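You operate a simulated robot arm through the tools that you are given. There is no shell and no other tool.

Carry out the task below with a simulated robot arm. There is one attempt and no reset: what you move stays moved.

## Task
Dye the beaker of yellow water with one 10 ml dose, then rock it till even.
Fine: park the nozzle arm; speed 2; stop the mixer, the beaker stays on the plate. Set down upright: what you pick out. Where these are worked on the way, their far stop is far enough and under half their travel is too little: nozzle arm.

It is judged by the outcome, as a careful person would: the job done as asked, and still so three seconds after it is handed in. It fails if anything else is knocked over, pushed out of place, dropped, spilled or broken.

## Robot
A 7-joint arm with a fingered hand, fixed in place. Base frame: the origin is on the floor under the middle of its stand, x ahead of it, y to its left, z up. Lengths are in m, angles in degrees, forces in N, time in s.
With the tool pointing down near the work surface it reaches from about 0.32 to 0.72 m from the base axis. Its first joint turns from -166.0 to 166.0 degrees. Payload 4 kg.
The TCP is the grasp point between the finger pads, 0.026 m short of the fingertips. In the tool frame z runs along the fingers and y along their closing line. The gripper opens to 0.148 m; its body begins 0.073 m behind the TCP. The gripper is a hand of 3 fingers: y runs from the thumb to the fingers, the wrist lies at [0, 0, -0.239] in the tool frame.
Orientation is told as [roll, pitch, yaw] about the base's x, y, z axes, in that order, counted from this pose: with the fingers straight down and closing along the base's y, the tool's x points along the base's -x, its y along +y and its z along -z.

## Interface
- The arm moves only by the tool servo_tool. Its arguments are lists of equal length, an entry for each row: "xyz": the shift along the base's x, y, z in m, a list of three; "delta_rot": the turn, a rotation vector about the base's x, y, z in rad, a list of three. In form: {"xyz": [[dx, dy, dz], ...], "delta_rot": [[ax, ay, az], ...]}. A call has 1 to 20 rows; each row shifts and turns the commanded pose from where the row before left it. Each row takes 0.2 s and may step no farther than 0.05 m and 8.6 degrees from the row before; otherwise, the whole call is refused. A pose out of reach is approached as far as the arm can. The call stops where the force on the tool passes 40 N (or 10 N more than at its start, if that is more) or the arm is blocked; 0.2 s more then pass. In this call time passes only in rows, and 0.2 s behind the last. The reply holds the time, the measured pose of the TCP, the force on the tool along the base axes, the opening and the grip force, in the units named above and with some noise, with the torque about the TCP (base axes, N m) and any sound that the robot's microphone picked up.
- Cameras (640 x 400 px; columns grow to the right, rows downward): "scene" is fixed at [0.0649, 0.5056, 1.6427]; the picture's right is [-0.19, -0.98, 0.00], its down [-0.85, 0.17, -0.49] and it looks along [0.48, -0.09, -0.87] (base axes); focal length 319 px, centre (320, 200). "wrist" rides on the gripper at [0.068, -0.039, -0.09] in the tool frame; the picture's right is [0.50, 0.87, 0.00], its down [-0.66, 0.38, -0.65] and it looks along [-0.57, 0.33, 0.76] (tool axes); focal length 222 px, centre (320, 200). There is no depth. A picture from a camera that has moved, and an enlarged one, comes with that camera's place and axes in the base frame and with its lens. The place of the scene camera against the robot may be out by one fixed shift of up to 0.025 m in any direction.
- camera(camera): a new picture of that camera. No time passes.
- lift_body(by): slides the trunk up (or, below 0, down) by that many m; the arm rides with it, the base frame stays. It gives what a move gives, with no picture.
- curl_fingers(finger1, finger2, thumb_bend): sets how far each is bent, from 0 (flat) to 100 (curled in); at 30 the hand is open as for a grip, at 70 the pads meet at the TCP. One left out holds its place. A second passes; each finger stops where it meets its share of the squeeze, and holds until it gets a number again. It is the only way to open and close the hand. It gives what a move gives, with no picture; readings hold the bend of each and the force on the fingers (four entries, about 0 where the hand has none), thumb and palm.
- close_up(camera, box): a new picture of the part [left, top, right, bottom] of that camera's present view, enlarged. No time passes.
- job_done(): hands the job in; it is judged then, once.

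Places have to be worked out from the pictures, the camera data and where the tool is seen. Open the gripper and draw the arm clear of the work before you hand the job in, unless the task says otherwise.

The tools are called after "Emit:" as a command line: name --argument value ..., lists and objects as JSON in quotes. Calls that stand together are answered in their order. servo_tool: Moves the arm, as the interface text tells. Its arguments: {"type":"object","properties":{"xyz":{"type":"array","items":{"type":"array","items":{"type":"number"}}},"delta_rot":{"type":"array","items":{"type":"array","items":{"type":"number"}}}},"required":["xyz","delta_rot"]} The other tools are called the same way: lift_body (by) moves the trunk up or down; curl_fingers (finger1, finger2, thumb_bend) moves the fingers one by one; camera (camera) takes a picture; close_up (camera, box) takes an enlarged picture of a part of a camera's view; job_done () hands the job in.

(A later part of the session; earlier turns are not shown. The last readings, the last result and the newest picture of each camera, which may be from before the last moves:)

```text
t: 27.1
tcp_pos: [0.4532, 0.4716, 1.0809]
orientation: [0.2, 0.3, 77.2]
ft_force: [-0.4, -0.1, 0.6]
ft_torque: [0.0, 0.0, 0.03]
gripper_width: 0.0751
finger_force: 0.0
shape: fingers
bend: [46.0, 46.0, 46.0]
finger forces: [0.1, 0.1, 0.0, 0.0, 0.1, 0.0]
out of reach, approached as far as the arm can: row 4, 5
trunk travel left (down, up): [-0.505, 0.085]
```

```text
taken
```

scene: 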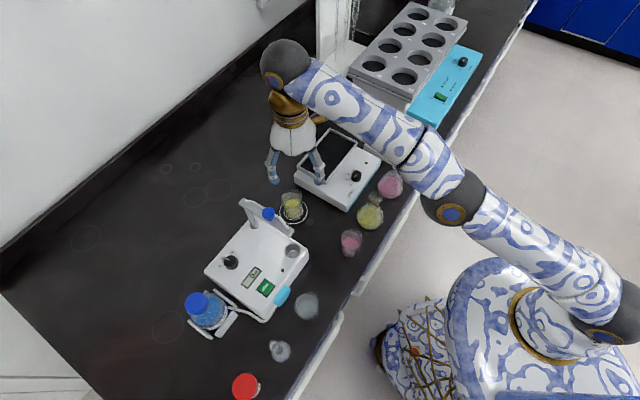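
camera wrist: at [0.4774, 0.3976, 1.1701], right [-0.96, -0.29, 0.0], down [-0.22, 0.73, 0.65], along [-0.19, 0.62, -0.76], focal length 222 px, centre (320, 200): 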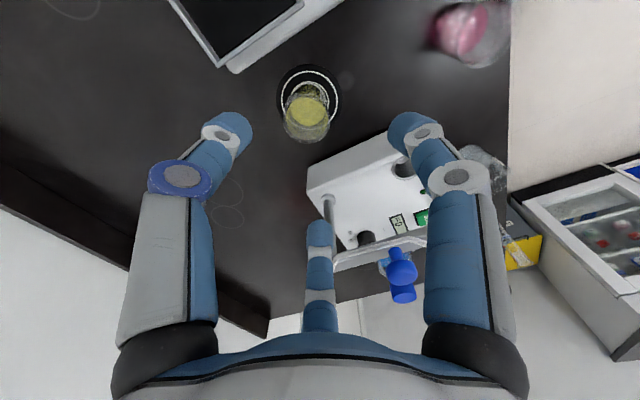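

The beaker stands upright on the pad. I now take close-ups of the nozzle arm and its blue knob to work out their exact place.

Emit:
close_up --camera "wrist" --box '[300, 170, 460, 310]'

Emit:
close_up --camera "scene" --box '[230, 185, 326, 245]'

```text
2.86 times, centred on (380, 240) of wrist
camera zoom: at [0.4774, 0.3976, 1.1701], right [-0.96, -0.29, 0.0], down [-0.22, 0.73, 0.65], along [-0.19, 0.62, -0.76], focal length 635 px, centre (149, 86)
```

zoom: 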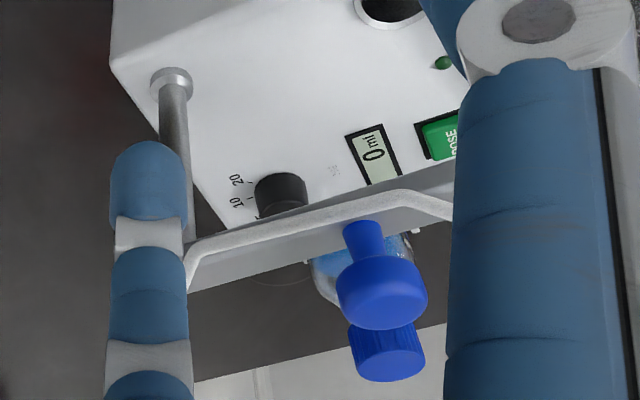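

```text
6.67 times, centred on (278, 215) of scene
camera zoom: at [0.0649, 0.5056, 1.6427], right [-0.19, -0.98, 0.0], down [-0.85, 0.17, -0.49], along [0.48, -0.09, -0.87], focal length 2126 px, centre (600, 100)
```

zoom: 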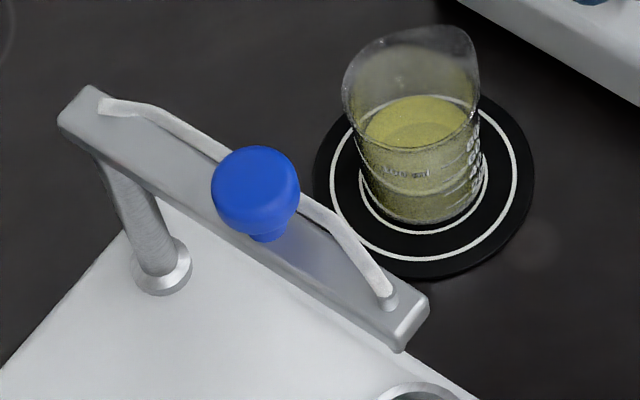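

The knob head is at about (0.360, 0.542, 1.065), 0.07 from the pivot (0.407, 0.593), and the pad needs a swing of roughly 72 degrees. I raise the trunk fully for reach, then will tilt the tool outward by 15 degrees to work the knob.

Emit:
lift_body --by 0.08

Emit:
servo_tool --xyz '[[-0.02, 0.01, 0], [-0.02, 0.012, 0], [-0.02, 0.015, 0], [-0.02, 0.018, -0.01], [-0.013, 0.0155, -0.01]]' --delta_rot '[[0, 0, 0], [0, 0, 0], [0.0697, -0.0523, 0], [0.0697, -0.0523, 0], [0.0697, -0.0523, 0]]'

Emit:
camera --camera "wrist"

Emit:
camera --camera "scene"

```text
t: 28.3
tcp_pos: [0.4541, 0.4727, 1.1588]
orientation: [0.1, 0.1, 77.2]
ft_force: [-0.3, 0.0, -0.3]
ft_torque: [0.0, 0.02, -0.01]
gripper_width: 0.075
finger_force: 0.0
shape: fingers
bend: [46.0, 46.0, 46.0]
finger forces: [0.1, 0.0, 0.0, 0.0, 0.0, 0.1]
trunk travel left (down, up): [-0.585, 0.005]
```

```text
t: 29.5
tcp_pos: [0.3876, 0.5906, 1.1615]
orientation: [-6.1, -13.4, 77.9]
ft_force: [-0.2, -0.6, 0.1]
ft_torque: [-0.01, 0.04, 0.02]
gripper_width: 0.0749
finger_force: 0.0
shape: fingers
bend: [46.0, 46.0, 46.0]
finger forces: [0.0, 0.0, 0.1, 0.1, 0.0, 0.0]
out of reach, approached as far as the arm can: row 2, 3, 4, 5
trunk travel left (down, up): [-0.585, 0.005]
```

```text
taken
camera wrist: at [0.3992, 0.4987, 1.237], right [-0.94, -0.27, -0.21], down [-0.33, 0.58, 0.74], along [-0.08, 0.77, -0.63], focal length 222 px, centre (320, 200)
```

wrist: 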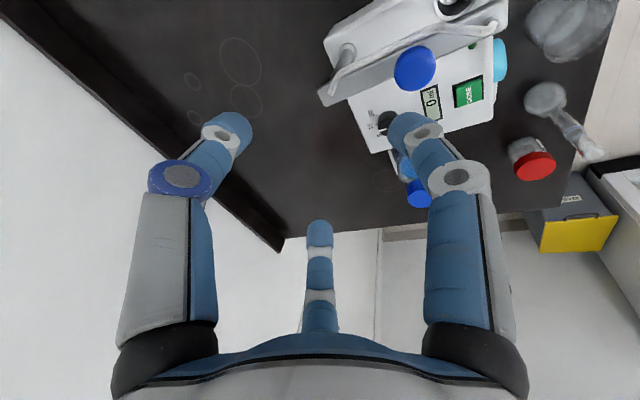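

```text
taken
```

scene: 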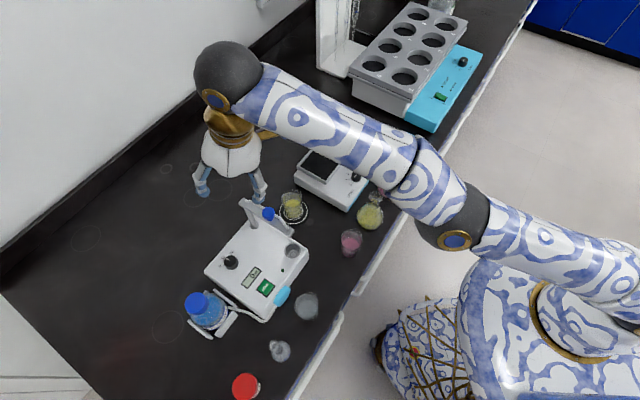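

The hand ended at (0.388, 0.591, 1.16) with the tilt done, a bit beyond where I wanted. I step back toward the knob and re-read the pose.

Emit:
servo_tool --xyz '[[-0.008, -0.02, -0.005]]' --delta_rot '[[0, 0, 0]]'

```text
t: 29.9
tcp_pos: [0.3912, 0.587, 1.1663]
orientation: [-6.1, -13.4, 77.7]
ft_force: [-0.1, 0.2, -0.1]
ft_torque: [-0.04, 0.02, 0.01]
gripper_width: 0.0749
finger_force: 0.0
shape: fingers
bend: [46.0, 46.0, 46.0]
finger forces: [0.0, 0.0, 0.0, 0.1, 0.0, 0.0]
out of reach, approached as far as the arm can: row 1
trunk travel left (down, up): [-0.585, 0.005]
```

The arm seems stuck near full stretch. A downward move should bend the elbow again, and there's still clearance above the knob (top about 1.076), so I go down 0.03.

Emit:
servo_tool --xyz '[[0, 0, -0.01], [0, 0, -0.01], [0, 0, -0.01]]' --delta_rot '[[0, 0, 0], [0, 0, 0], [0, 0, 0]]'

```text
t: 30.7
tcp_pos: [0.3951, 0.5969, 1.1372]
orientation: [-6.1, -13.3, 77.8]
ft_force: [0.0, 0.2, -1.3]
ft_torque: [0.01, -0.02, 0.01]
gripper_width: 0.075
finger_force: 0.0
shape: fingers
bend: [46.0, 46.0, 46.0]
finger forces: [0.0, 0.0, 0.0, 0.0, 0.1, 0.0]
out of reach, approached as far as the arm can: row 1, 2, 3
trunk travel left (down, up): [-0.585, 0.005]
```

The hand is still on the stretch limit at (0.395, 0.597, 1.137). I pull straight back toward the robot by 0.04 per row to bend the elbow.

Emit:
servo_tool --xyz '[[-0.022, -0.033, 0.01], [0, 0, 0]]' --delta_rot '[[0, 0, 0], [0, 0, 0]]'

```text
t: 31.3
tcp_pos: [0.3856, 0.5918, 1.1605]
orientation: [-6.2, -13.2, 77.8]
ft_force: [0.0, 0.1, 0.5]
ft_torque: [-0.03, -0.01, 0.02]
gripper_width: 0.0751
finger_force: 0.0
shape: fingers
bend: [46.0, 46.0, 46.0]
finger forces: [0.1, 0.0, 0.1, 0.0, 0.0, 0.0]
out of reach, approached as far as the arm can: row 1
trunk travel left (down, up): [-0.585, 0.005]
```

The tilted pose sits on the arm's stretch limit, so I undo the tilt by turning about the wrist point, which brings the TCP back over the knob area without moving the wrist.

Emit:
servo_tool --xyz '[[-0.0123, -0.0165, -0.003], [-0.0123, -0.0165, -0.003], [-0.0123, -0.0165, -0.003]]' --delta_rot '[[-0.0697, 0.0523, 0], [-0.0697, 0.0523, 0], [-0.0697, 0.0523, 0]]'

Emit:
camera --camera "scene"

```text
t: 32.1
tcp_pos: [0.3501, 0.5425, 1.1533]
orientation: [0.1, 0.3, 77.0]
ft_force: [-0.3, -1.1, -0.3]
ft_torque: [0.01, -0.01, 0.0]
gripper_width: 0.0753
finger_force: 0.1
shape: fingers
bend: [46.0, 46.0, 46.0]
finger forces: [0.0, 0.1, 0.0, 0.1, 0.0, 0.0]
trunk travel left (down, up): [-0.585, 0.005]
```

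```text
taken
```

scene: 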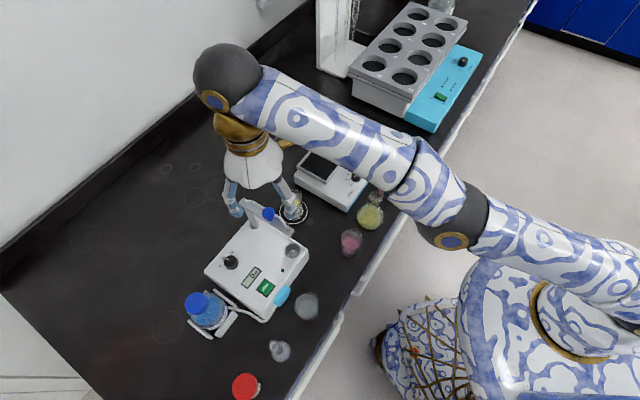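

The hand is back upright at (0.350, 0.543, 1.153). I test whether it now retracts properly by pulling toward the robot and slightly down, staying above knob height.

Emit:
servo_tool --xyz '[[-0.012, -0.018, -0.012], [-0.012, -0.018, -0.012]]' --delta_rot '[[0, 0, 0], [0, 0, 0]]'

```text
t: 32.7
tcp_pos: [0.3502, 0.543, 1.1518]
orientation: [0.1, 0.3, 77.1]
ft_force: [0.5, 0.6, -0.3]
ft_torque: [0.0, -0.03, -0.03]
gripper_width: 0.0749
finger_force: 0.0
shape: fingers
bend: [46.0, 46.0, 46.0]
finger forces: [0.1, 0.0, 0.1, 0.0, 0.1, 0.0]
out of reach, approached as far as the arm can: row 1, 2
trunk travel left (down, up): [-0.585, 0.005]
```

Nothing moved; retracting from a nearly straight elbow needs large joint motion, so I retry with very small inward steps that grow.

Emit:
servo_tool --xyz '[[-0.0005, -0.0008, -0.0004], [-0.0005, -0.0008, -0.0004], [-0.001, -0.0016, -0.0008], [-0.001, -0.0016, -0.0008], [-0.0015, -0.0024, -0.0012], [-0.002, -0.0032, -0.0016], [-0.003, -0.0048, -0.0024], [-0.004, -0.0064, -0.0032]]' --delta_rot '[[0, 0, 0], [0, 0, 0], [0, 0, 0], [0, 0, 0], [0, 0, 0], [0, 0, 0], [0, 0, 0], [0, 0, 0]]'

```text
t: 34.5
tcp_pos: [0.3501, 0.5421, 1.152]
orientation: [0.1, 0.2, 77.1]
ft_force: [-0.5, -1.1, -0.3]
ft_torque: [-0.01, 0.02, 0.0]
gripper_width: 0.0752
finger_force: 0.0
shape: fingers
bend: [46.0, 46.0, 46.0]
finger forces: [0.1, 0.1, 0.1, 0.1, 0.0, 0.0]
out of reach, approached as far as the arm can: row 3, 5, 6, 7, 8
trunk travel left (down, up): [-0.585, 0.005]
```

Still held at the stretch. I command full-size inward steps along the shoulder-wrist line; the path stays above the nozzle arm if it frees.

Emit:
servo_tool --xyz '[[-0.026, -0.039, -0.016], [-0.026, -0.039, -0.01], [-0.02, -0.03, 0.0]]' --delta_rot '[[0, 0, 0], [0, 0, 0], [0, 0, 0]]'

```text
t: 35.3
tcp_pos: [0.3437, 0.5376, 1.1678]
orientation: [0.2, 0.4, 77.2]
ft_force: [0.3, 0.0, -0.3]
ft_torque: [-0.01, 0.03, -0.01]
gripper_width: 0.0752
finger_force: 0.1
shape: fingers
bend: [46.0, 46.0, 46.0]
finger forces: [0.0, 0.1, 0.1, 0.0, 0.0, 0.1]
out of reach, approached as far as the arm can: row 1, 2, 3
trunk travel left (down, up): [-0.585, 0.005]
```

It only slid up along the limit. Earlier a straight downward move did free the arm, so I try straight down in 0.02 rows, staying above the knob.

Emit:
servo_tool --xyz '[[0, 0, -0.02], [0, 0, -0.02]]' --delta_rot '[[0, 0, 0], [0, 0, 0]]'

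```text
t: 35.9
tcp_pos: [0.3482, 0.5529, 1.1324]
orientation: [0.1, 0.3, 77.1]
ft_force: [-0.5, -0.6, 0.3]
ft_torque: [0.02, 0.01, -0.03]
gripper_width: 0.0752
finger_force: 0.0
shape: fingers
bend: [46.0, 46.0, 46.0]
finger forces: [0.1, 0.1, 0.0, 0.0, 0.0, 0.1]
out of reach, approached as far as the arm can: row 1, 2
trunk travel left (down, up): [-0.585, 0.005]
```

Still on the limit. I push exactly along the estimated shoulder-wrist direction with near-maximum rows, so the solver has only the elbow to bend.

Emit:
servo_tool --xyz '[[-0.0236, -0.0375, -0.0184], [-0.0236, -0.0375, -0.0184], [-0.0236, -0.0375, -0.0184], [-0.0236, -0.0375, -0.0184], [-0.0236, -0.0375, -0.0184]]' --delta_rot '[[0, 0, 0], [0, 0, 0], [0, 0, 0], [0, 0, 0], [0, 0, 0]]'

```text
t: 37.1
tcp_pos: [0.3471, 0.5512, 1.1331]
orientation: [0.2, 0.3, 77.1]
ft_force: [0.7, 0.4, -0.1]
ft_torque: [0.0, -0.01, 0.02]
gripper_width: 0.0754
finger_force: 0.1
shape: fingers
bend: [46.0, 46.0, 46.0]
finger forces: [0.0, 0.1, 0.0, 0.0, 0.0, 0.0]
out of reach, approached as far as the arm can: row 1, 2, 3, 4, 5
trunk travel left (down, up): [-0.585, 0.005]
```

It's firmly stuck, so I look at the scene picture to judge the arm's configuration.

Emit:
camera --camera "scene"

Emit:
close_up --camera "scene" --box '[180, 20, 640, 400]'

```text
taken
```

scene: 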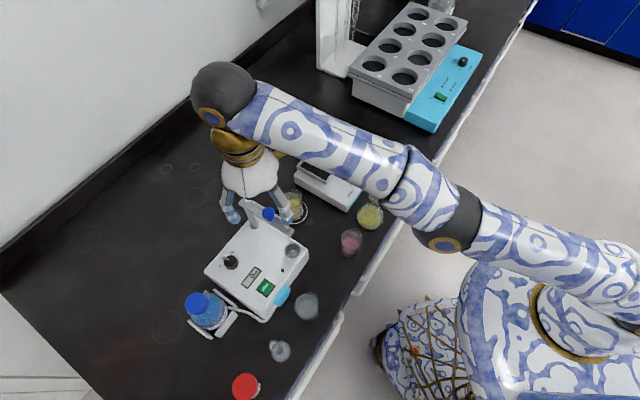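

```text
1.05 times, centred on (410, 210) of scene (not enlarged: the box is as wide or as high as the picture)
camera zoom: at [0.0649, 0.5056, 1.6427], right [-0.19, -0.98, 0.0], down [-0.85, 0.17, -0.49], along [0.48, -0.09, -0.87], focal length 336 px, centre (225, 190)
```

zoom: 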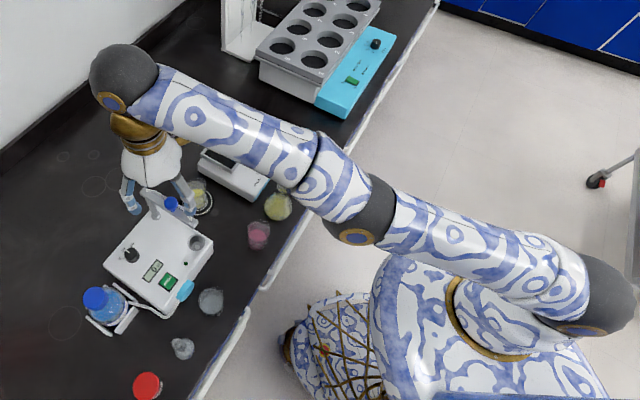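

The arm is indeed completely straight. The last call may have bent the elbow by a hair, so I repeat the same inward push; even if it frees early the path ends in clear space.

Emit:
servo_tool --xyz '[[-0.0236, -0.0375, -0.0184], [-0.0236, -0.0375, -0.0184], [-0.0236, -0.0375, -0.0184], [-0.0236, -0.0375, -0.0184], [-0.0236, -0.0375, -0.0184], [-0.0236, -0.0375, -0.0184]]' --delta_rot '[[0, 0, 0], [0, 0, 0], [0, 0, 0], [0, 0, 0], [0, 0, 0], [0, 0, 0]]'

```text
t: 38.5
tcp_pos: [0.3481, 0.551, 1.1327]
orientation: [0.1, 0.3, 77.0]
ft_force: [0.1, -0.4, -0.6]
ft_torque: [-0.03, 0.03, 0.01]
gripper_width: 0.0751
finger_force: 0.0
shape: fingers
bend: [46.0, 46.0, 46.0]
finger forces: [0.0, 0.0, 0.0, 0.1, 0.0, 0.0]
out of reach, approached as far as the arm can: row 1, 2, 3, 4, 5, 6
trunk travel left (down, up): [-0.585, 0.005]
```

No change. Steps under about 2 mm weren't flagged earlier, so I command a 2.2 mm inward shift and then hold for many rows so the solver can work the elbow loose.

Emit:
servo_tool --xyz '[[-0.0011, -0.0017, -0.0008], [0, 0, 0], [0, 0, 0], [0, 0, 0], [0, 0, 0], [0, 0, 0], [0, 0, 0], [0, 0, 0], [0, 0, 0], [0, 0, 0]]' --delta_rot '[[0, 0, 0], [0, 0, 0], [0, 0, 0], [0, 0, 0], [0, 0, 0], [0, 0, 0], [0, 0, 0], [0, 0, 0], [0, 0, 0], [0, 0, 0]]'

```text
t: 40.7
tcp_pos: [0.3477, 0.5508, 1.1333]
orientation: [0.1, 0.3, 77.1]
ft_force: [-0.1, -0.9, -0.1]
ft_torque: [0.0, 0.01, -0.01]
gripper_width: 0.0751
finger_force: 0.2
shape: fingers
bend: [46.0, 46.0, 46.0]
finger forces: [0.0, 0.0, 0.1, 0.1, 0.0, 0.0]
trunk travel left (down, up): [-0.585, 0.005]
```

Not flagged this time. I try a sequence of 2 mm inward shifts with holding rows between to see whether it really follows.

Emit:
servo_tool --xyz '[[-0.001, -0.0016, -0.0008], [0, 0, 0], [0, 0, 0], [0, 0, 0], [-0.001, -0.0016, -0.0008], [0, 0, 0], [0, 0, 0], [0, 0, 0], [-0.001, -0.0016, -0.0008], [0, 0, 0], [0, 0, 0], [0, 0, 0], [-0.001, -0.0016, -0.0008], [0, 0, 0], [0, 0, 0], [0, 0, 0]]' --delta_rot '[[0, 0, 0], [0, 0, 0], [0, 0, 0], [0, 0, 0], [0, 0, 0], [0, 0, 0], [0, 0, 0], [0, 0, 0], [0, 0, 0], [0, 0, 0], [0, 0, 0], [0, 0, 0], [0, 0, 0], [0, 0, 0], [0, 0, 0], [0, 0, 0]]'

```text
t: 44.1
tcp_pos: [0.3481, 0.5513, 1.1317]
orientation: [0.2, 0.3, 77.1]
ft_force: [0.3, 0.3, 0.1]
ft_torque: [0.01, 0.01, 0.04]
gripper_width: 0.0751
finger_force: 0.0
shape: fingers
bend: [46.0, 46.0, 46.0]
finger forces: [0.0, 0.0, 0.0, 0.0, 0.1, 0.0]
out of reach, approached as far as the arm can: row 1, 9
trunk travel left (down, up): [-0.585, 0.005]
```

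The elbow originally bent to the right side, so flexing it moves the wrist leftward. I command a leftward move with an inward component, staying above everything, to let the elbow flex.

Emit:
servo_tool --xyz '[[-0.04, 0.004, -0.005], [-0.04, 0.0, -0.005], [-0.04, 0.0, 0.0]]' --delta_rot '[[0, 0, 0], [0, 0, 0], [0, 0, 0]]'

Emit:
camera --camera "scene"

```text
t: 44.9
tcp_pos: [0.2411, 0.5933, 1.1378]
orientation: [0.0, 0.4, 77.1]
ft_force: [-0.9, 0.5, -0.8]
ft_torque: [-0.02, 0.02, 0.01]
gripper_width: 0.0753
finger_force: 0.0
shape: fingers
bend: [46.0, 46.0, 46.0]
finger forces: [0.0, 0.0, 0.0, 0.0, 0.0, 0.0]
out of reach, approached as far as the arm can: row 1, 2, 3
trunk travel left (down, up): [-0.585, 0.005]
```

```text
taken
```

scene: 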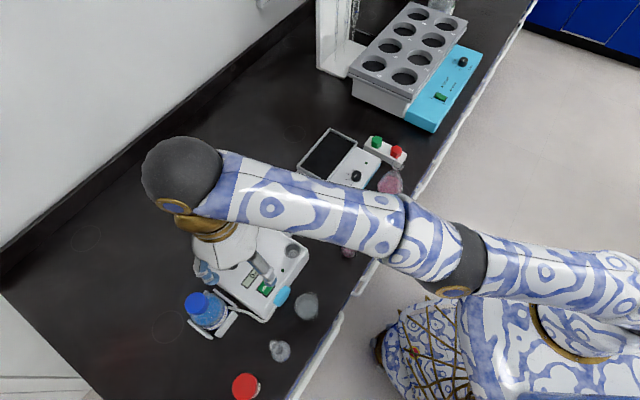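

It slid left, still straight. I try the opposite: rightward with an inward component, still above the nozzle arm.

Emit:
servo_tool --xyz '[[0.026, -0.03, -0.006], [0.026, -0.03, -0.004], [0.02, -0.035, 0.0]]' --delta_rot '[[0, 0, 0], [0, 0, 0], [0, 0, 0]]'

```text
t: 45.7
tcp_pos: [0.3359, 0.5515, 1.1491]
orientation: [0.1, 0.2, 77.0]
ft_force: [1.5, 0.1, -0.5]
ft_torque: [-0.02, -0.02, 0.0]
gripper_width: 0.0753
finger_force: 0.1
shape: fingers
bend: [46.0, 46.0, 46.0]
finger forces: [0.1, 0.0, 0.0, 0.0, 0.0, 0.0]
out of reach, approached as far as the arm can: row 1, 2, 3
trunk travel left (down, up): [-0.585, 0.005]
```

The arm is sliding on its full-stretch sphere. Last time, lowering straight down freed it from a higher pose above the pad side, so I slide there (up and right) and then lower, well above the beaker.

Emit:
servo_tool --xyz '[[0.03, -0.033, 0.025], [0.03, -0.033, 0.025], [0.03, -0.033, 0.025]]' --delta_rot '[[0, 0, 0], [0, 0, 0], [0, 0, 0]]'

Emit:
servo_tool --xyz '[[0, 0, -0.025], [0, 0, -0.025], [0, 0, -0.025]]' --delta_rot '[[0, 0, 0], [0, 0, 0], [0, 0, 0]]'

```text
refused: row 1 steps farther than a row can; nothing moved
```

```text
t: 46.5
tcp_pos: [0.3461, 0.5704, 1.0793]
orientation: [0.1, 0.4, 77.1]
ft_force: [-0.6, -0.3, 0.2]
ft_torque: [0.03, 0.04, -0.01]
gripper_width: 0.075
finger_force: 0.0
shape: fingers
bend: [46.0, 46.0, 46.0]
finger forces: [0.0, 0.0, 0.0, 0.0, 0.0, 0.1]
out of reach, approached as far as the arm can: row 1, 2, 3
trunk travel left (down, up): [-0.585, 0.005]
```

The first call was refused as too long and the second still lowered the hand close to the knob; no contact force shows. I look before moving on.

Emit:
camera --camera "wrist"

Emit:
close_up --camera "scene" --box '[170, 120, 330, 240]'

```text
taken
camera wrist: at [0.3705, 0.4968, 1.1687], right [-0.96, -0.29, 0.0], down [-0.22, 0.73, 0.65], along [-0.19, 0.62, -0.76], focal length 222 px, centre (320, 200)
```

wrist: 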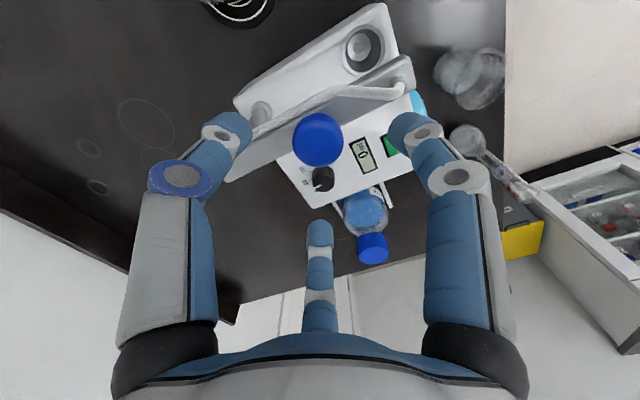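

```text
3.33 times, centred on (250, 180) of scene
camera zoom: at [0.0649, 0.5056, 1.6427], right [-0.19, -0.98, 0.0], down [-0.85, 0.17, -0.49], along [0.48, -0.09, -0.87], focal length 1063 px, centre (553, 267)
```

zoom: 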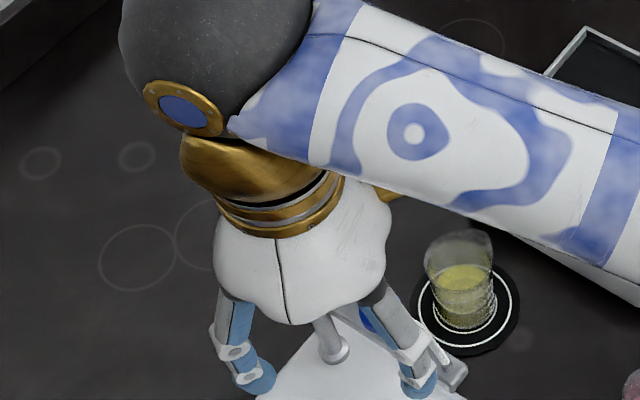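

The knob sits between thumb and finger without contact. I first raise the hand clear of the knob again.

Emit:
servo_tool --xyz '[[0, 0, 0.025], [0, 0, 0.025], [0, 0, 0.025]]' --delta_rot '[[0, 0, 0], [0, 0, 0], [0, 0, 0]]'

```text
t: 47.3
tcp_pos: [0.3371, 0.5539, 1.148]
orientation: [0.0, 0.3, 77.0]
ft_force: [0.3, -0.3, 0.0]
ft_torque: [-0.02, -0.01, -0.01]
gripper_width: 0.0752
finger_force: 0.0
shape: fingers
bend: [46.0, 46.0, 46.0]
finger forces: [0.0, 0.0, 0.0, 0.0, 0.1, 0.0]
out of reach, approached as far as the arm can: row 1, 2, 3
trunk travel left (down, up): [-0.585, 0.005]
```

Clear again. Now I yaw the tool by +32 degrees with a small inward pull, since a yaw can engage the elbow joint directly.

Emit:
servo_tool --xyz '[[-0.008, -0.013, 0], [-0.008, -0.013, 0], [-0.008, -0.013, 0], [-0.008, -0.013, 0]]' --delta_rot '[[0, 0, 0.14], [0, 0, 0.14], [0, 0, 0.14], [0, 0, 0.14]]'

```text
t: 48.3
tcp_pos: [0.3063, 0.5014, 1.148]
orientation: [0.0, 0.2, 109.3]
ft_force: [-0.7, 0.4, 0.0]
ft_torque: [-0.02, 0.0, -0.01]
gripper_width: 0.0751
finger_force: 0.1
shape: fingers
bend: [46.0, 46.0, 46.0]
finger forces: [0.0, 0.0, 0.0, 0.0, 0.0, 0.0]
trunk travel left (down, up): [-0.585, 0.005]
```

That freed the elbow: the move ran exactly as asked, now at (0.306, 0.501, 1.148) with yaw 109. From now on I'll avoid full stretch. I look at the knob and hose closely.

Emit:
camera --camera "wrist"

Emit:
close_up --camera "scene" --box '[230, 180, 342, 250]'

```text
taken
camera wrist: at [0.3656, 0.4505, 1.2377], right [-0.65, -0.76, 0.0], down [-0.57, 0.5, 0.65], along [-0.49, 0.42, -0.76], focal length 222 px, centre (320, 200)
```

wrist: 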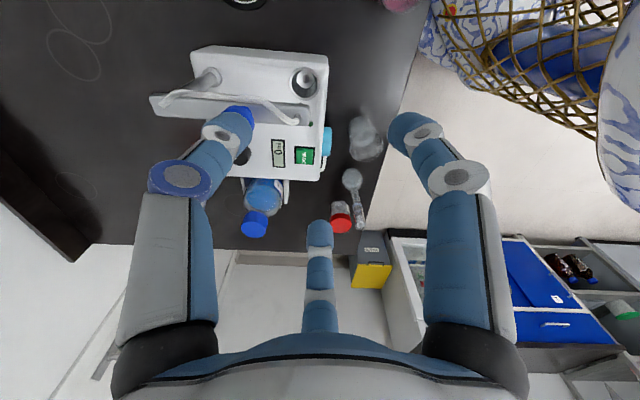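

```text
5.71 times, centred on (286, 215) of scene
camera zoom: at [0.0649, 0.5056, 1.6427], right [-0.19, -0.98, 0.0], down [-0.85, 0.17, -0.49], along [0.48, -0.09, -0.87], focal length 1822 px, centre (514, 114)
```

zoom: 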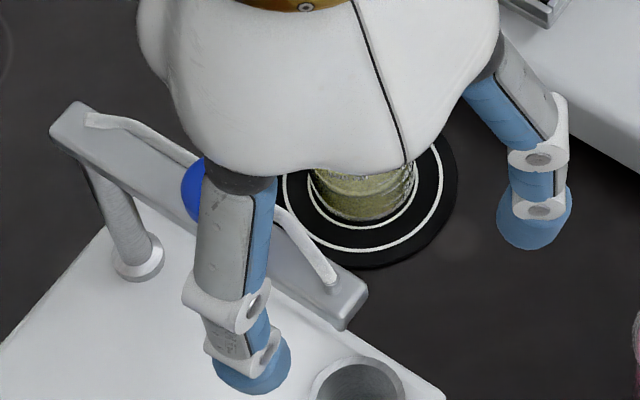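

Emit:
close_up --camera "wrist" --box '[140, 40, 340, 165]'

```text
3.20 times, centred on (240, 102) of wrist
camera zoom: at [0.3656, 0.4505, 1.2377], right [-0.65, -0.76, 0.0], down [-0.57, 0.5, 0.65], along [-0.49, 0.42, -0.76], focal length 711 px, centre (576, 512)
```

zoom: 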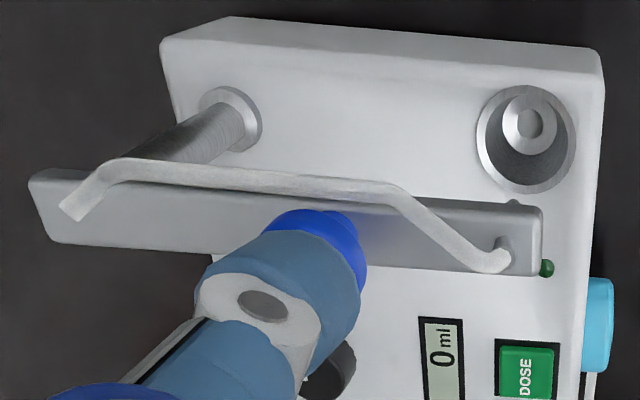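

The hose bulges on the pad side of the knob, so I want a finger gap there. By three-fold symmetry yaw -13 suits the parked arm and yaw 59 the far stop, so I turn the hand by -122 degrees up here in free air.

Emit:
servo_tool --xyz '[[0, -0.002, 0], [0, -0.002, 0], [0, -0.002, 0], [0, -0.002, 0], [0, -0.002, 0], [0, 0, 0], [0, 0, 0], [0, 0, 0], [0, 0, 0], [0, 0, 0], [0, 0, 0], [0, 0, 0], [0, 0, 0], [0, 0, 0], [0, 0, 0]]' --delta_rot '[[0, 0, -0.142], [0, 0, -0.142], [0, 0, -0.142], [0, 0, -0.142], [0, 0, -0.142], [0, 0, -0.142], [0, 0, -0.142], [0, 0, -0.142], [0, 0, -0.142], [0, 0, -0.142], [0, 0, -0.142], [0, 0, -0.142], [0, 0, -0.142], [0, 0, -0.142], [0, 0, -0.142]]'

Emit:
camera --camera "scene"

```text
t: 51.5
tcp_pos: [0.3066, 0.4933, 1.1488]
orientation: [0.0, 0.2, -13.1]
ft_force: [0.1, 0.5, -1.0]
ft_torque: [-0.01, -0.01, 0.02]
gripper_width: 0.0752
finger_force: 0.1
shape: fingers
bend: [46.0, 46.0, 46.0]
finger forces: [0.0, 0.0, 0.0, 0.0, 0.1, 0.0]
trunk travel left (down, up): [-0.585, 0.005]
```

```text
taken
```

scene: 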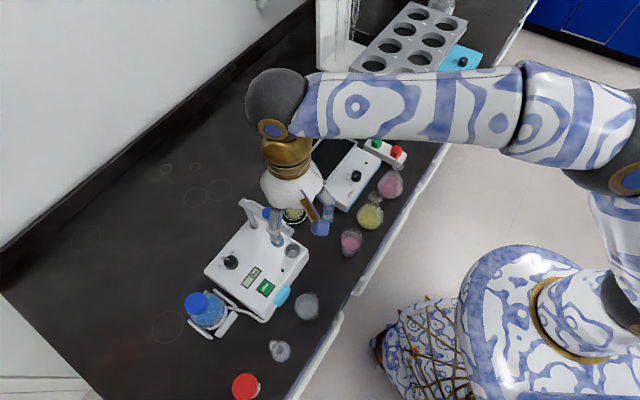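

The elbow is well bent now. I tilt the tool outward by 12 degrees and move over the knob at z about 1.13.

Emit:
servo_tool --xyz '[[0, 0, 0], [0, 0, 0], [0.017, 0.016, -0.006], [0.017, 0.016, -0.006], [0.016, 0.015, -0.007]]' --delta_rot '[[0.0837, -0.0628, 0], [0.0837, -0.0628, 0], [0, 0, 0], [0, 0, 0], [0, 0, 0]]'

Emit:
camera --camera "wrist"

Emit:
close_up --camera "scene" --box '[210, 150, 338, 250]'

```text
t: 52.7
tcp_pos: [0.3569, 0.5399, 1.1289]
orientation: [11.1, -4.6, -13.4]
ft_force: [-0.7, -0.3, -0.1]
ft_torque: [0.0, 0.01, 0.03]
gripper_width: 0.0752
finger_force: 0.0
shape: fingers
bend: [46.0, 46.0, 46.0]
finger forces: [0.0, 0.1, 0.0, 0.0, 0.1, 0.1]
trunk travel left (down, up): [-0.585, 0.005]
```

```text
taken
camera wrist: at [0.2723, 0.5033, 1.2037], right [-0.3, 0.95, 0.13], down [0.64, 0.1, 0.76], along [0.71, 0.31, -0.63], focal length 222 px, centre (320, 200)
```

wrist: 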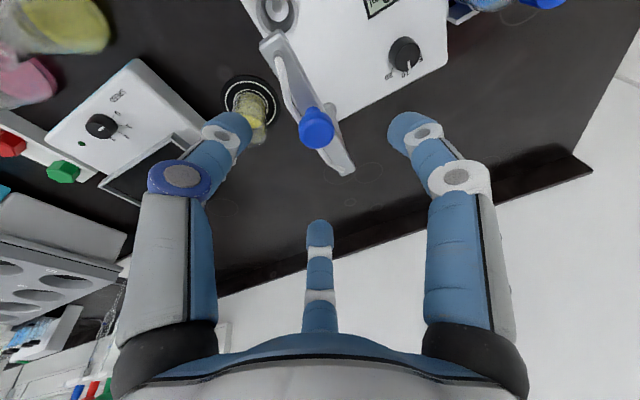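

```text
4.00 times, centred on (274, 200) of scene
camera zoom: at [0.0649, 0.5056, 1.6427], right [-0.19, -0.98, 0.0], down [-0.85, 0.17, -0.49], along [0.48, -0.09, -0.87], focal length 1276 px, centre (504, 200)
```

zoom: 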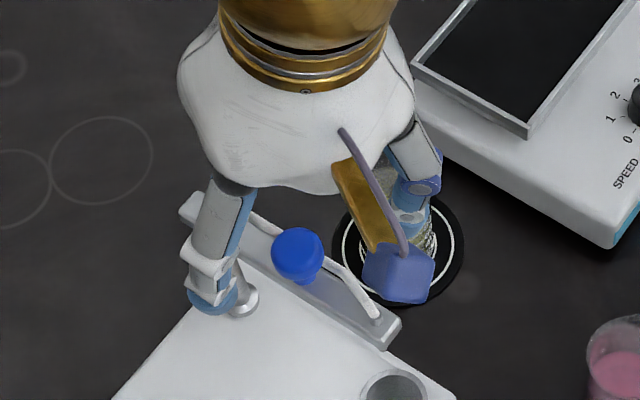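

The knob projects to about (0.357, 0.544) with the finger gap toward the hose. I descend around it with the fingers still open at 46.

Emit:
servo_tool --xyz '[[-0.001, 0.0005, -0.02], [-0.001, 0.0005, -0.015], [0, 0, -0.01]]' --delta_rot '[[0, 0, 0], [0, 0, 0], [0, 0, 0]]'

Emit:
camera --camera "wrist"

Emit:
close_up --camera "scene" --box '[210, 170, 338, 250]'

```text
t: 53.5
tcp_pos: [0.3546, 0.5418, 1.0838]
orientation: [11.2, -4.7, -13.4]
ft_force: [0.0, -0.7, 0.9]
ft_torque: [-0.01, 0.02, 0.03]
gripper_width: 0.0753
finger_force: 0.1
shape: fingers
bend: [46.0, 46.0, 46.0]
finger forces: [0.0, 0.0, 0.0, 0.0, 0.0, 0.1]
trunk travel left (down, up): [-0.585, 0.005]
```

```text
taken
camera wrist: at [0.2705, 0.5041, 1.1586], right [-0.3, 0.95, 0.12], down [0.64, 0.1, 0.77], along [0.71, 0.31, -0.63], focal length 222 px, centre (320, 200)
```

wrist: 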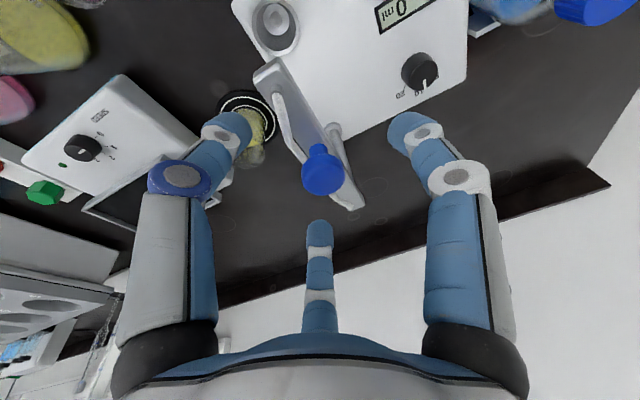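

```text
5.00 times, centred on (274, 210) of scene
camera zoom: at [0.0649, 0.5056, 1.6427], right [-0.19, -0.98, 0.0], down [-0.85, 0.17, -0.49], along [0.48, -0.09, -0.87], focal length 1594 px, centre (550, 150)
```

zoom: 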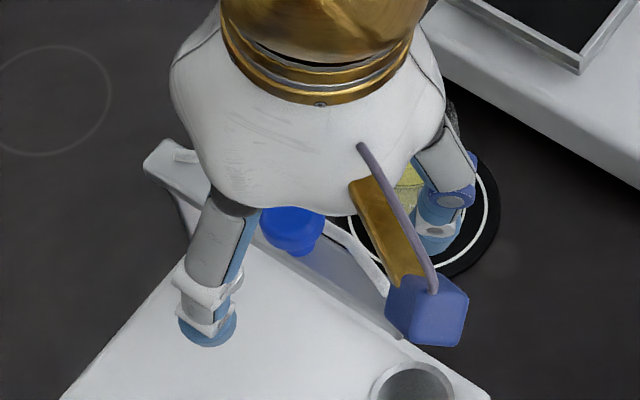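

The knob is within about 6 mm of the tool axis and nothing touches. I close the fingers to 52 to reduce the slack around the knob.

Emit:
curl_fingers --finger1 52 --finger2 52 --thumb_bend 52

```text
t: 54.5
tcp_pos: [0.355, 0.5409, 1.0847]
orientation: [11.0, -4.6, -13.3]
ft_force: [0.5, 0.7, 0.4]
ft_torque: [0.01, 0.02, 0.01]
gripper_width: 0.056
finger_force: 0.0
shape: fingers
bend: [52.0, 52.0, 52.0]
finger forces: [0.1, 0.1, 0.0, 0.0, 0.1, 0.0]
trunk travel left (down, up): [-0.585, 0.005]
```

No contact. I close to 57 for a snug cage.

Emit:
curl_fingers --finger1 57 --finger2 57 --thumb_bend 57

Emit:
camera --camera "wrist"

```text
t: 55.5
tcp_pos: [0.3547, 0.5407, 1.0836]
orientation: [11.0, -4.5, -13.4]
ft_force: [1.8, -0.3, 1.1]
ft_torque: [-0.02, -0.01, 0.0]
gripper_width: 0.0432
finger_force: 0.1
shape: fingers
bend: [56.0, 56.0, 56.0]
finger forces: [0.1, 0.0, 0.0, 0.0, 0.0, 0.0]
trunk travel left (down, up): [-0.585, 0.005]
```

```text
taken
camera wrist: at [0.2704, 0.5041, 1.1587], right [-0.3, 0.95, 0.12], down [0.64, 0.1, 0.76], along [0.71, 0.31, -0.63], focal length 222 px, centre (320, 200)
```

wrist: 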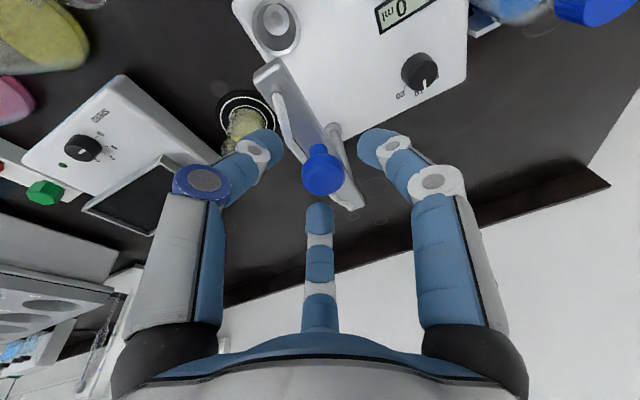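

All three tips now surround the knob closely. I close a bit more so the cage has little play.

Emit:
curl_fingers --finger1 60 --finger2 60 --thumb_bend 60

```text
t: 56.5
tcp_pos: [0.3543, 0.5401, 1.084]
orientation: [10.9, -4.7, -13.4]
ft_force: [0.1, -0.5, -0.8]
ft_torque: [0.0, 0.0, -0.01]
gripper_width: 0.0299
finger_force: 0.0
shape: fingers
bend: [60.0, 60.0, 60.0]
finger forces: [0.0, 0.0, 0.1, 0.0, 0.0, 0.0]
trunk travel left (down, up): [-0.585, 0.005]
```

The cage is 0.030 wide around the 0.026 knob with no load. I start the swing along the arc about the pivot, turning the hand with it, three rows first.

Emit:
servo_tool --xyz '[[0.0056, -0.0051, 0], [0.0062, -0.0046, 0], [0.0066, -0.0038, 0]]' --delta_rot '[[-0.0135, -0.018, 0.1058], [-0.0135, -0.018, 0.1058], [-0.0135, -0.018, 0.1058]]'

Emit:
camera --camera "wrist"

Emit:
close_up --camera "scene" --box '[210, 170, 338, 250]'

```text
t: 57.3
tcp_pos: [0.3725, 0.5292, 1.0835]
orientation: [8.9, -7.9, 5.1]
ft_force: [-0.7, -0.7, 0.0]
ft_torque: [0.0, 0.04, 0.0]
gripper_width: 0.0303
finger_force: 0.1
shape: fingers
bend: [60.0, 60.0, 60.0]
finger forces: [0.1, 0.1, 0.0, 0.1, 0.0, 0.1]
trunk travel left (down, up): [-0.585, 0.005]
```

```text
taken
camera wrist: at [0.3003, 0.4685, 1.1561], right [-0.59, 0.81, 0.06], down [0.53, 0.32, 0.79], along [0.61, 0.5, -0.61], focal length 222 px, centre (320, 200)
```

wrist: 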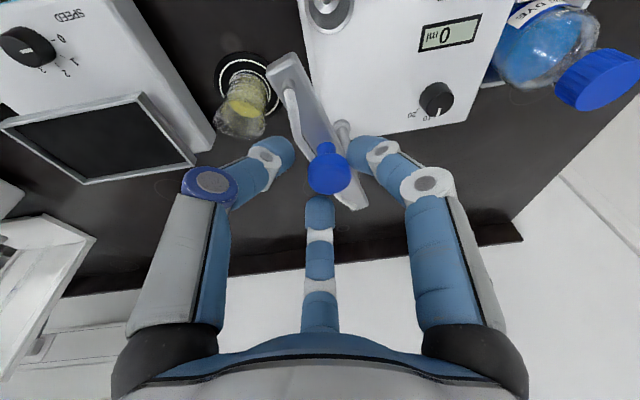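

```text
5.00 times, centred on (274, 210) of scene
camera zoom: at [0.0649, 0.5056, 1.6427], right [-0.19, -0.98, 0.0], down [-0.85, 0.17, -0.49], along [0.48, -0.09, -0.87], focal length 1594 px, centre (550, 150)
```

zoom: 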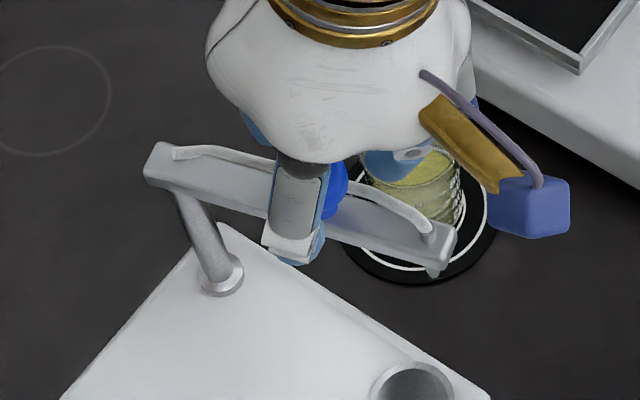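

The nozzle arm is swinging along with nearly no force. I continue with the next rows of the arc.

Emit:
servo_tool --xyz '[[0.007, -0.0031, 0], [0.0073, -0.0023, 0], [0.0075, -0.0015, 0], [0.0076, -0.0007, 0], [0.0076, 0.0001, 0]]' --delta_rot '[[-0.0135, -0.018, 0.1058], [-0.0135, -0.018, 0.1058], [-0.0135, -0.018, 0.1058], [-0.0135, -0.018, 0.1058], [-0.0135, -0.018, 0.1058]]'

Emit:
camera --camera "wrist"

Emit:
close_up --camera "scene" --box '[210, 170, 338, 250]'

```text
t: 58.5
tcp_pos: [0.4099, 0.5191, 1.0834]
orientation: [3.5, -11.4, 36.3]
ft_force: [0.0, 0.3, 0.3]
ft_torque: [0.02, -0.01, 0.0]
gripper_width: 0.0305
finger_force: 0.3
shape: fingers
bend: [60.0, 60.0, 60.0]
finger forces: [0.0, 0.1, 0.1, 0.0, 0.1, 0.0]
trunk travel left (down, up): [-0.585, 0.005]
```

```text
taken
camera wrist: at [0.37, 0.434, 1.1563], right [-0.92, 0.4, -0.05], down [0.21, 0.57, 0.79], along [0.34, 0.71, -0.61], focal length 222 px, centre (320, 200)
```

wrist: 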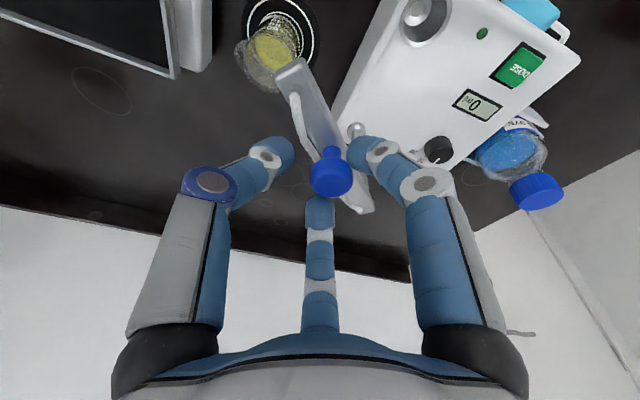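

```text
5.00 times, centred on (274, 210) of scene
camera zoom: at [0.0649, 0.5056, 1.6427], right [-0.19, -0.98, 0.0], down [-0.85, 0.17, -0.49], along [0.48, -0.09, -0.87], focal length 1594 px, centre (550, 150)
```

zoom: 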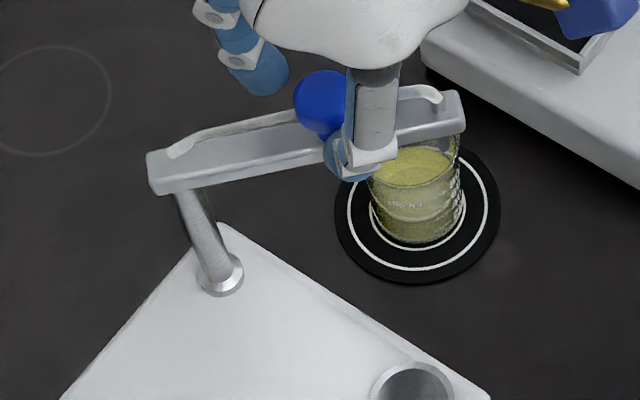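

The nozzle is nearing the beaker. I continue the arc to the expected far stop, watching the force.

Emit:
servo_tool --xyz '[[0.0076, 0.0009, 0], [0.0075, 0.0018, 0], [0.0072, 0.0025, 0], [0.0069, 0.0033, 0]]' --delta_rot '[[-0.0135, -0.018, 0.1058], [-0.0135, -0.018, 0.1058], [-0.0135, -0.018, 0.1058], [-0.0135, -0.018, 0.1058]]'

Emit:
camera --camera "wrist"

Emit:
close_up --camera "scene" --box '[210, 150, 338, 230]'

```text
t: 59.5
tcp_pos: [0.4382, 0.5277, 1.0841]
orientation: [-1.7, -11.6, 61.6]
ft_force: [0.5, 0.4, -0.3]
ft_torque: [-0.01, 0.03, -0.01]
gripper_width: 0.03
finger_force: 0.1
shape: fingers
bend: [60.0, 60.0, 60.0]
finger forces: [0.0, 0.1, 0.0, 0.0, 0.0, 0.0]
trunk travel left (down, up): [-0.585, 0.005]
```

```text
taken
camera wrist: at [0.4314, 0.436, 1.1602], right [-0.99, -0.01, -0.13], down [-0.11, 0.64, 0.76], along [0.07, 0.77, -0.64], focal length 222 px, centre (320, 200)
```

wrist: 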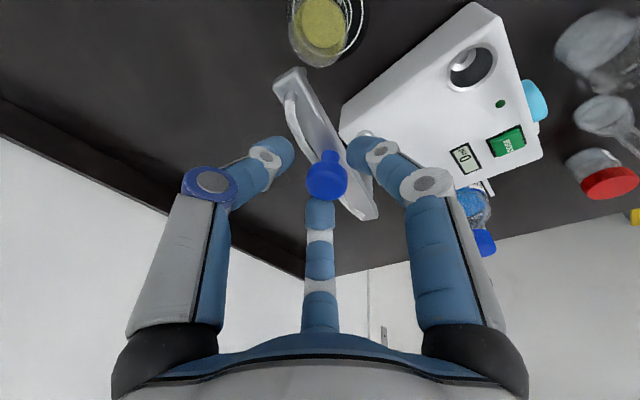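

```text
5.00 times, centred on (274, 190) of scene
camera zoom: at [0.0649, 0.5056, 1.6427], right [-0.19, -0.98, 0.0], down [-0.85, 0.17, -0.49], along [0.48, -0.09, -0.87], focal length 1594 px, centre (550, 250)
```

zoom: 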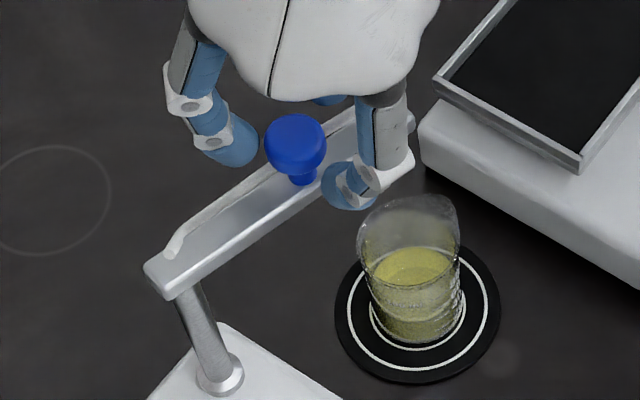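

The nozzle tip projects to about (0.462, 0.494), right over the beaker. I nudge on in small steps to seat the arm at its far stop and feel for it.

Emit:
servo_tool --xyz '[[0.0034, 0.0019, 0], [0.0033, 0.002, 0]]' --delta_rot '[[-0.0068, -0.009, 0.0529], [-0.0068, -0.009, 0.0529]]'

Emit:
camera --camera "wrist"

Emit:
close_up --camera "scene" --box '[210, 150, 338, 230]'

```text
t: 60.1
tcp_pos: [0.4437, 0.531, 1.0851]
orientation: [-3.0, -11.4, 67.9]
ft_force: [-1.6, -0.1, 0.2]
ft_torque: [-0.01, 0.02, 0.02]
gripper_width: 0.0319
finger_force: 0.7
shape: fingers
bend: [59.0, 60.0, 60.0]
finger forces: [1.3, 0.0, 0.0, 0.0, 0.1, 0.0]
trunk travel left (down, up): [-0.585, 0.005]
```

```text
taken
camera wrist: at [0.4458, 0.4405, 1.1613], right [-0.98, -0.12, -0.14], down [-0.19, 0.63, 0.75], along [0.0, 0.76, -0.65], focal length 222 px, centre (320, 200)
```

wrist: 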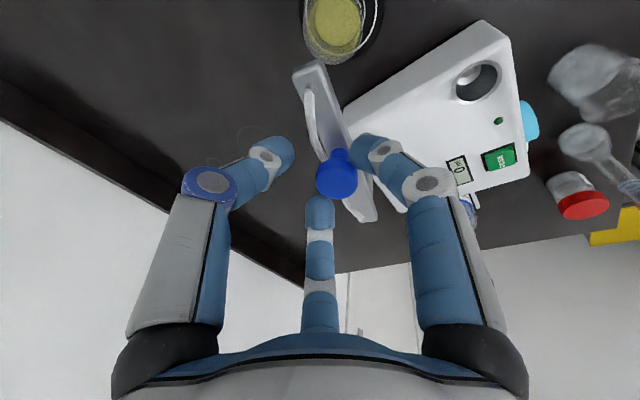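

```text
5.00 times, centred on (274, 190) of scene
camera zoom: at [0.0649, 0.5056, 1.6427], right [-0.19, -0.98, 0.0], down [-0.85, 0.17, -0.49], along [0.48, -0.09, -0.87], focal length 1594 px, centre (550, 250)
```

zoom: 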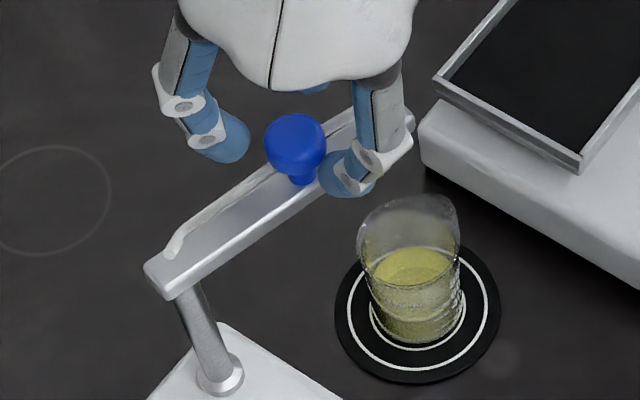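

The arm no longer follows and the finger now feels about 1.3 N, so the nozzle arm is at its far stop over the beaker. I open the cage slightly.

Emit:
curl_fingers --finger1 50 --finger2 50 --thumb_bend 50

```text
t: 61.1
tcp_pos: [0.4451, 0.5315, 1.0851]
orientation: [-3.0, -11.3, 67.8]
ft_force: [0.2, -0.4, 0.0]
ft_torque: [0.01, 0.03, 0.02]
gripper_width: 0.0616
finger_force: 0.1
shape: fingers
bend: [50.0, 50.0, 50.0]
finger forces: [0.0, 0.0, 0.1, 0.0, 0.1, 0.1]
trunk travel left (down, up): [-0.585, 0.005]
```

Free of the knob. I rise by 0.035 and then pull inward toward the robot, keeping clear of the stretch limit.

Emit:
servo_tool --xyz '[[0, 0, 0.018], [0, 0, 0.018], [-0.012, -0.02, 0.01], [-0.02, -0.025, 0.01], [-0.025, -0.025, 0.0]]' --delta_rot '[[0, 0, 0], [0, 0, 0], [0, 0, 0], [0, 0, 0], [0, 0, 0]]'

Emit:
camera --camera "wrist"

Emit:
close_up --camera "scene" --box '[210, 150, 370, 250]'

```text
t: 62.3
tcp_pos: [0.3853, 0.4627, 1.1398]
orientation: [-3.1, -11.4, 67.9]
ft_force: [0.0, 0.3, -0.4]
ft_torque: [-0.04, -0.02, 0.01]
gripper_width: 0.0619
finger_force: 0.2
shape: fingers
bend: [50.0, 50.0, 50.0]
finger forces: [0.0, 0.1, 0.0, 0.0, 0.1, 0.0]
trunk travel left (down, up): [-0.585, 0.005]
```

```text
taken
camera wrist: at [0.3869, 0.3704, 1.2164], right [-0.98, -0.12, -0.14], down [-0.19, 0.63, 0.75], along [0.0, 0.76, -0.65], focal length 222 px, centre (320, 200)
```

wrist: 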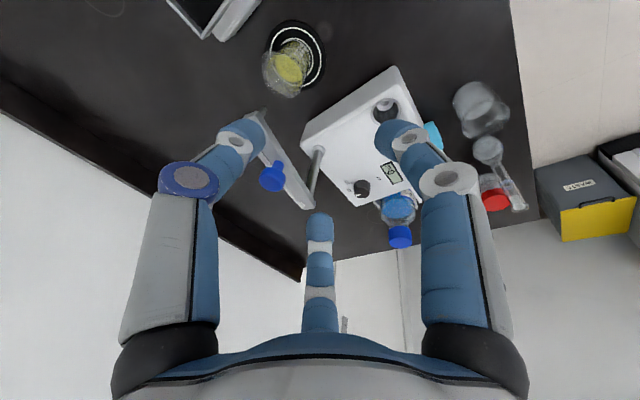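

```text
4.00 times, centred on (290, 200) of scene
camera zoom: at [0.0649, 0.5056, 1.6427], right [-0.19, -0.98, 0.0], down [-0.85, 0.17, -0.49], along [0.48, -0.09, -0.87], focal length 1276 px, centre (440, 200)
```

zoom: 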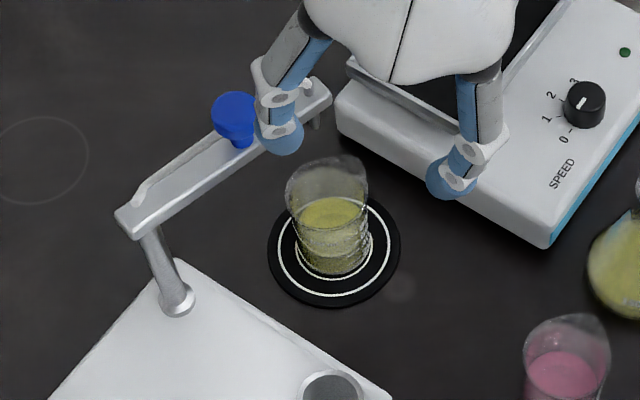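

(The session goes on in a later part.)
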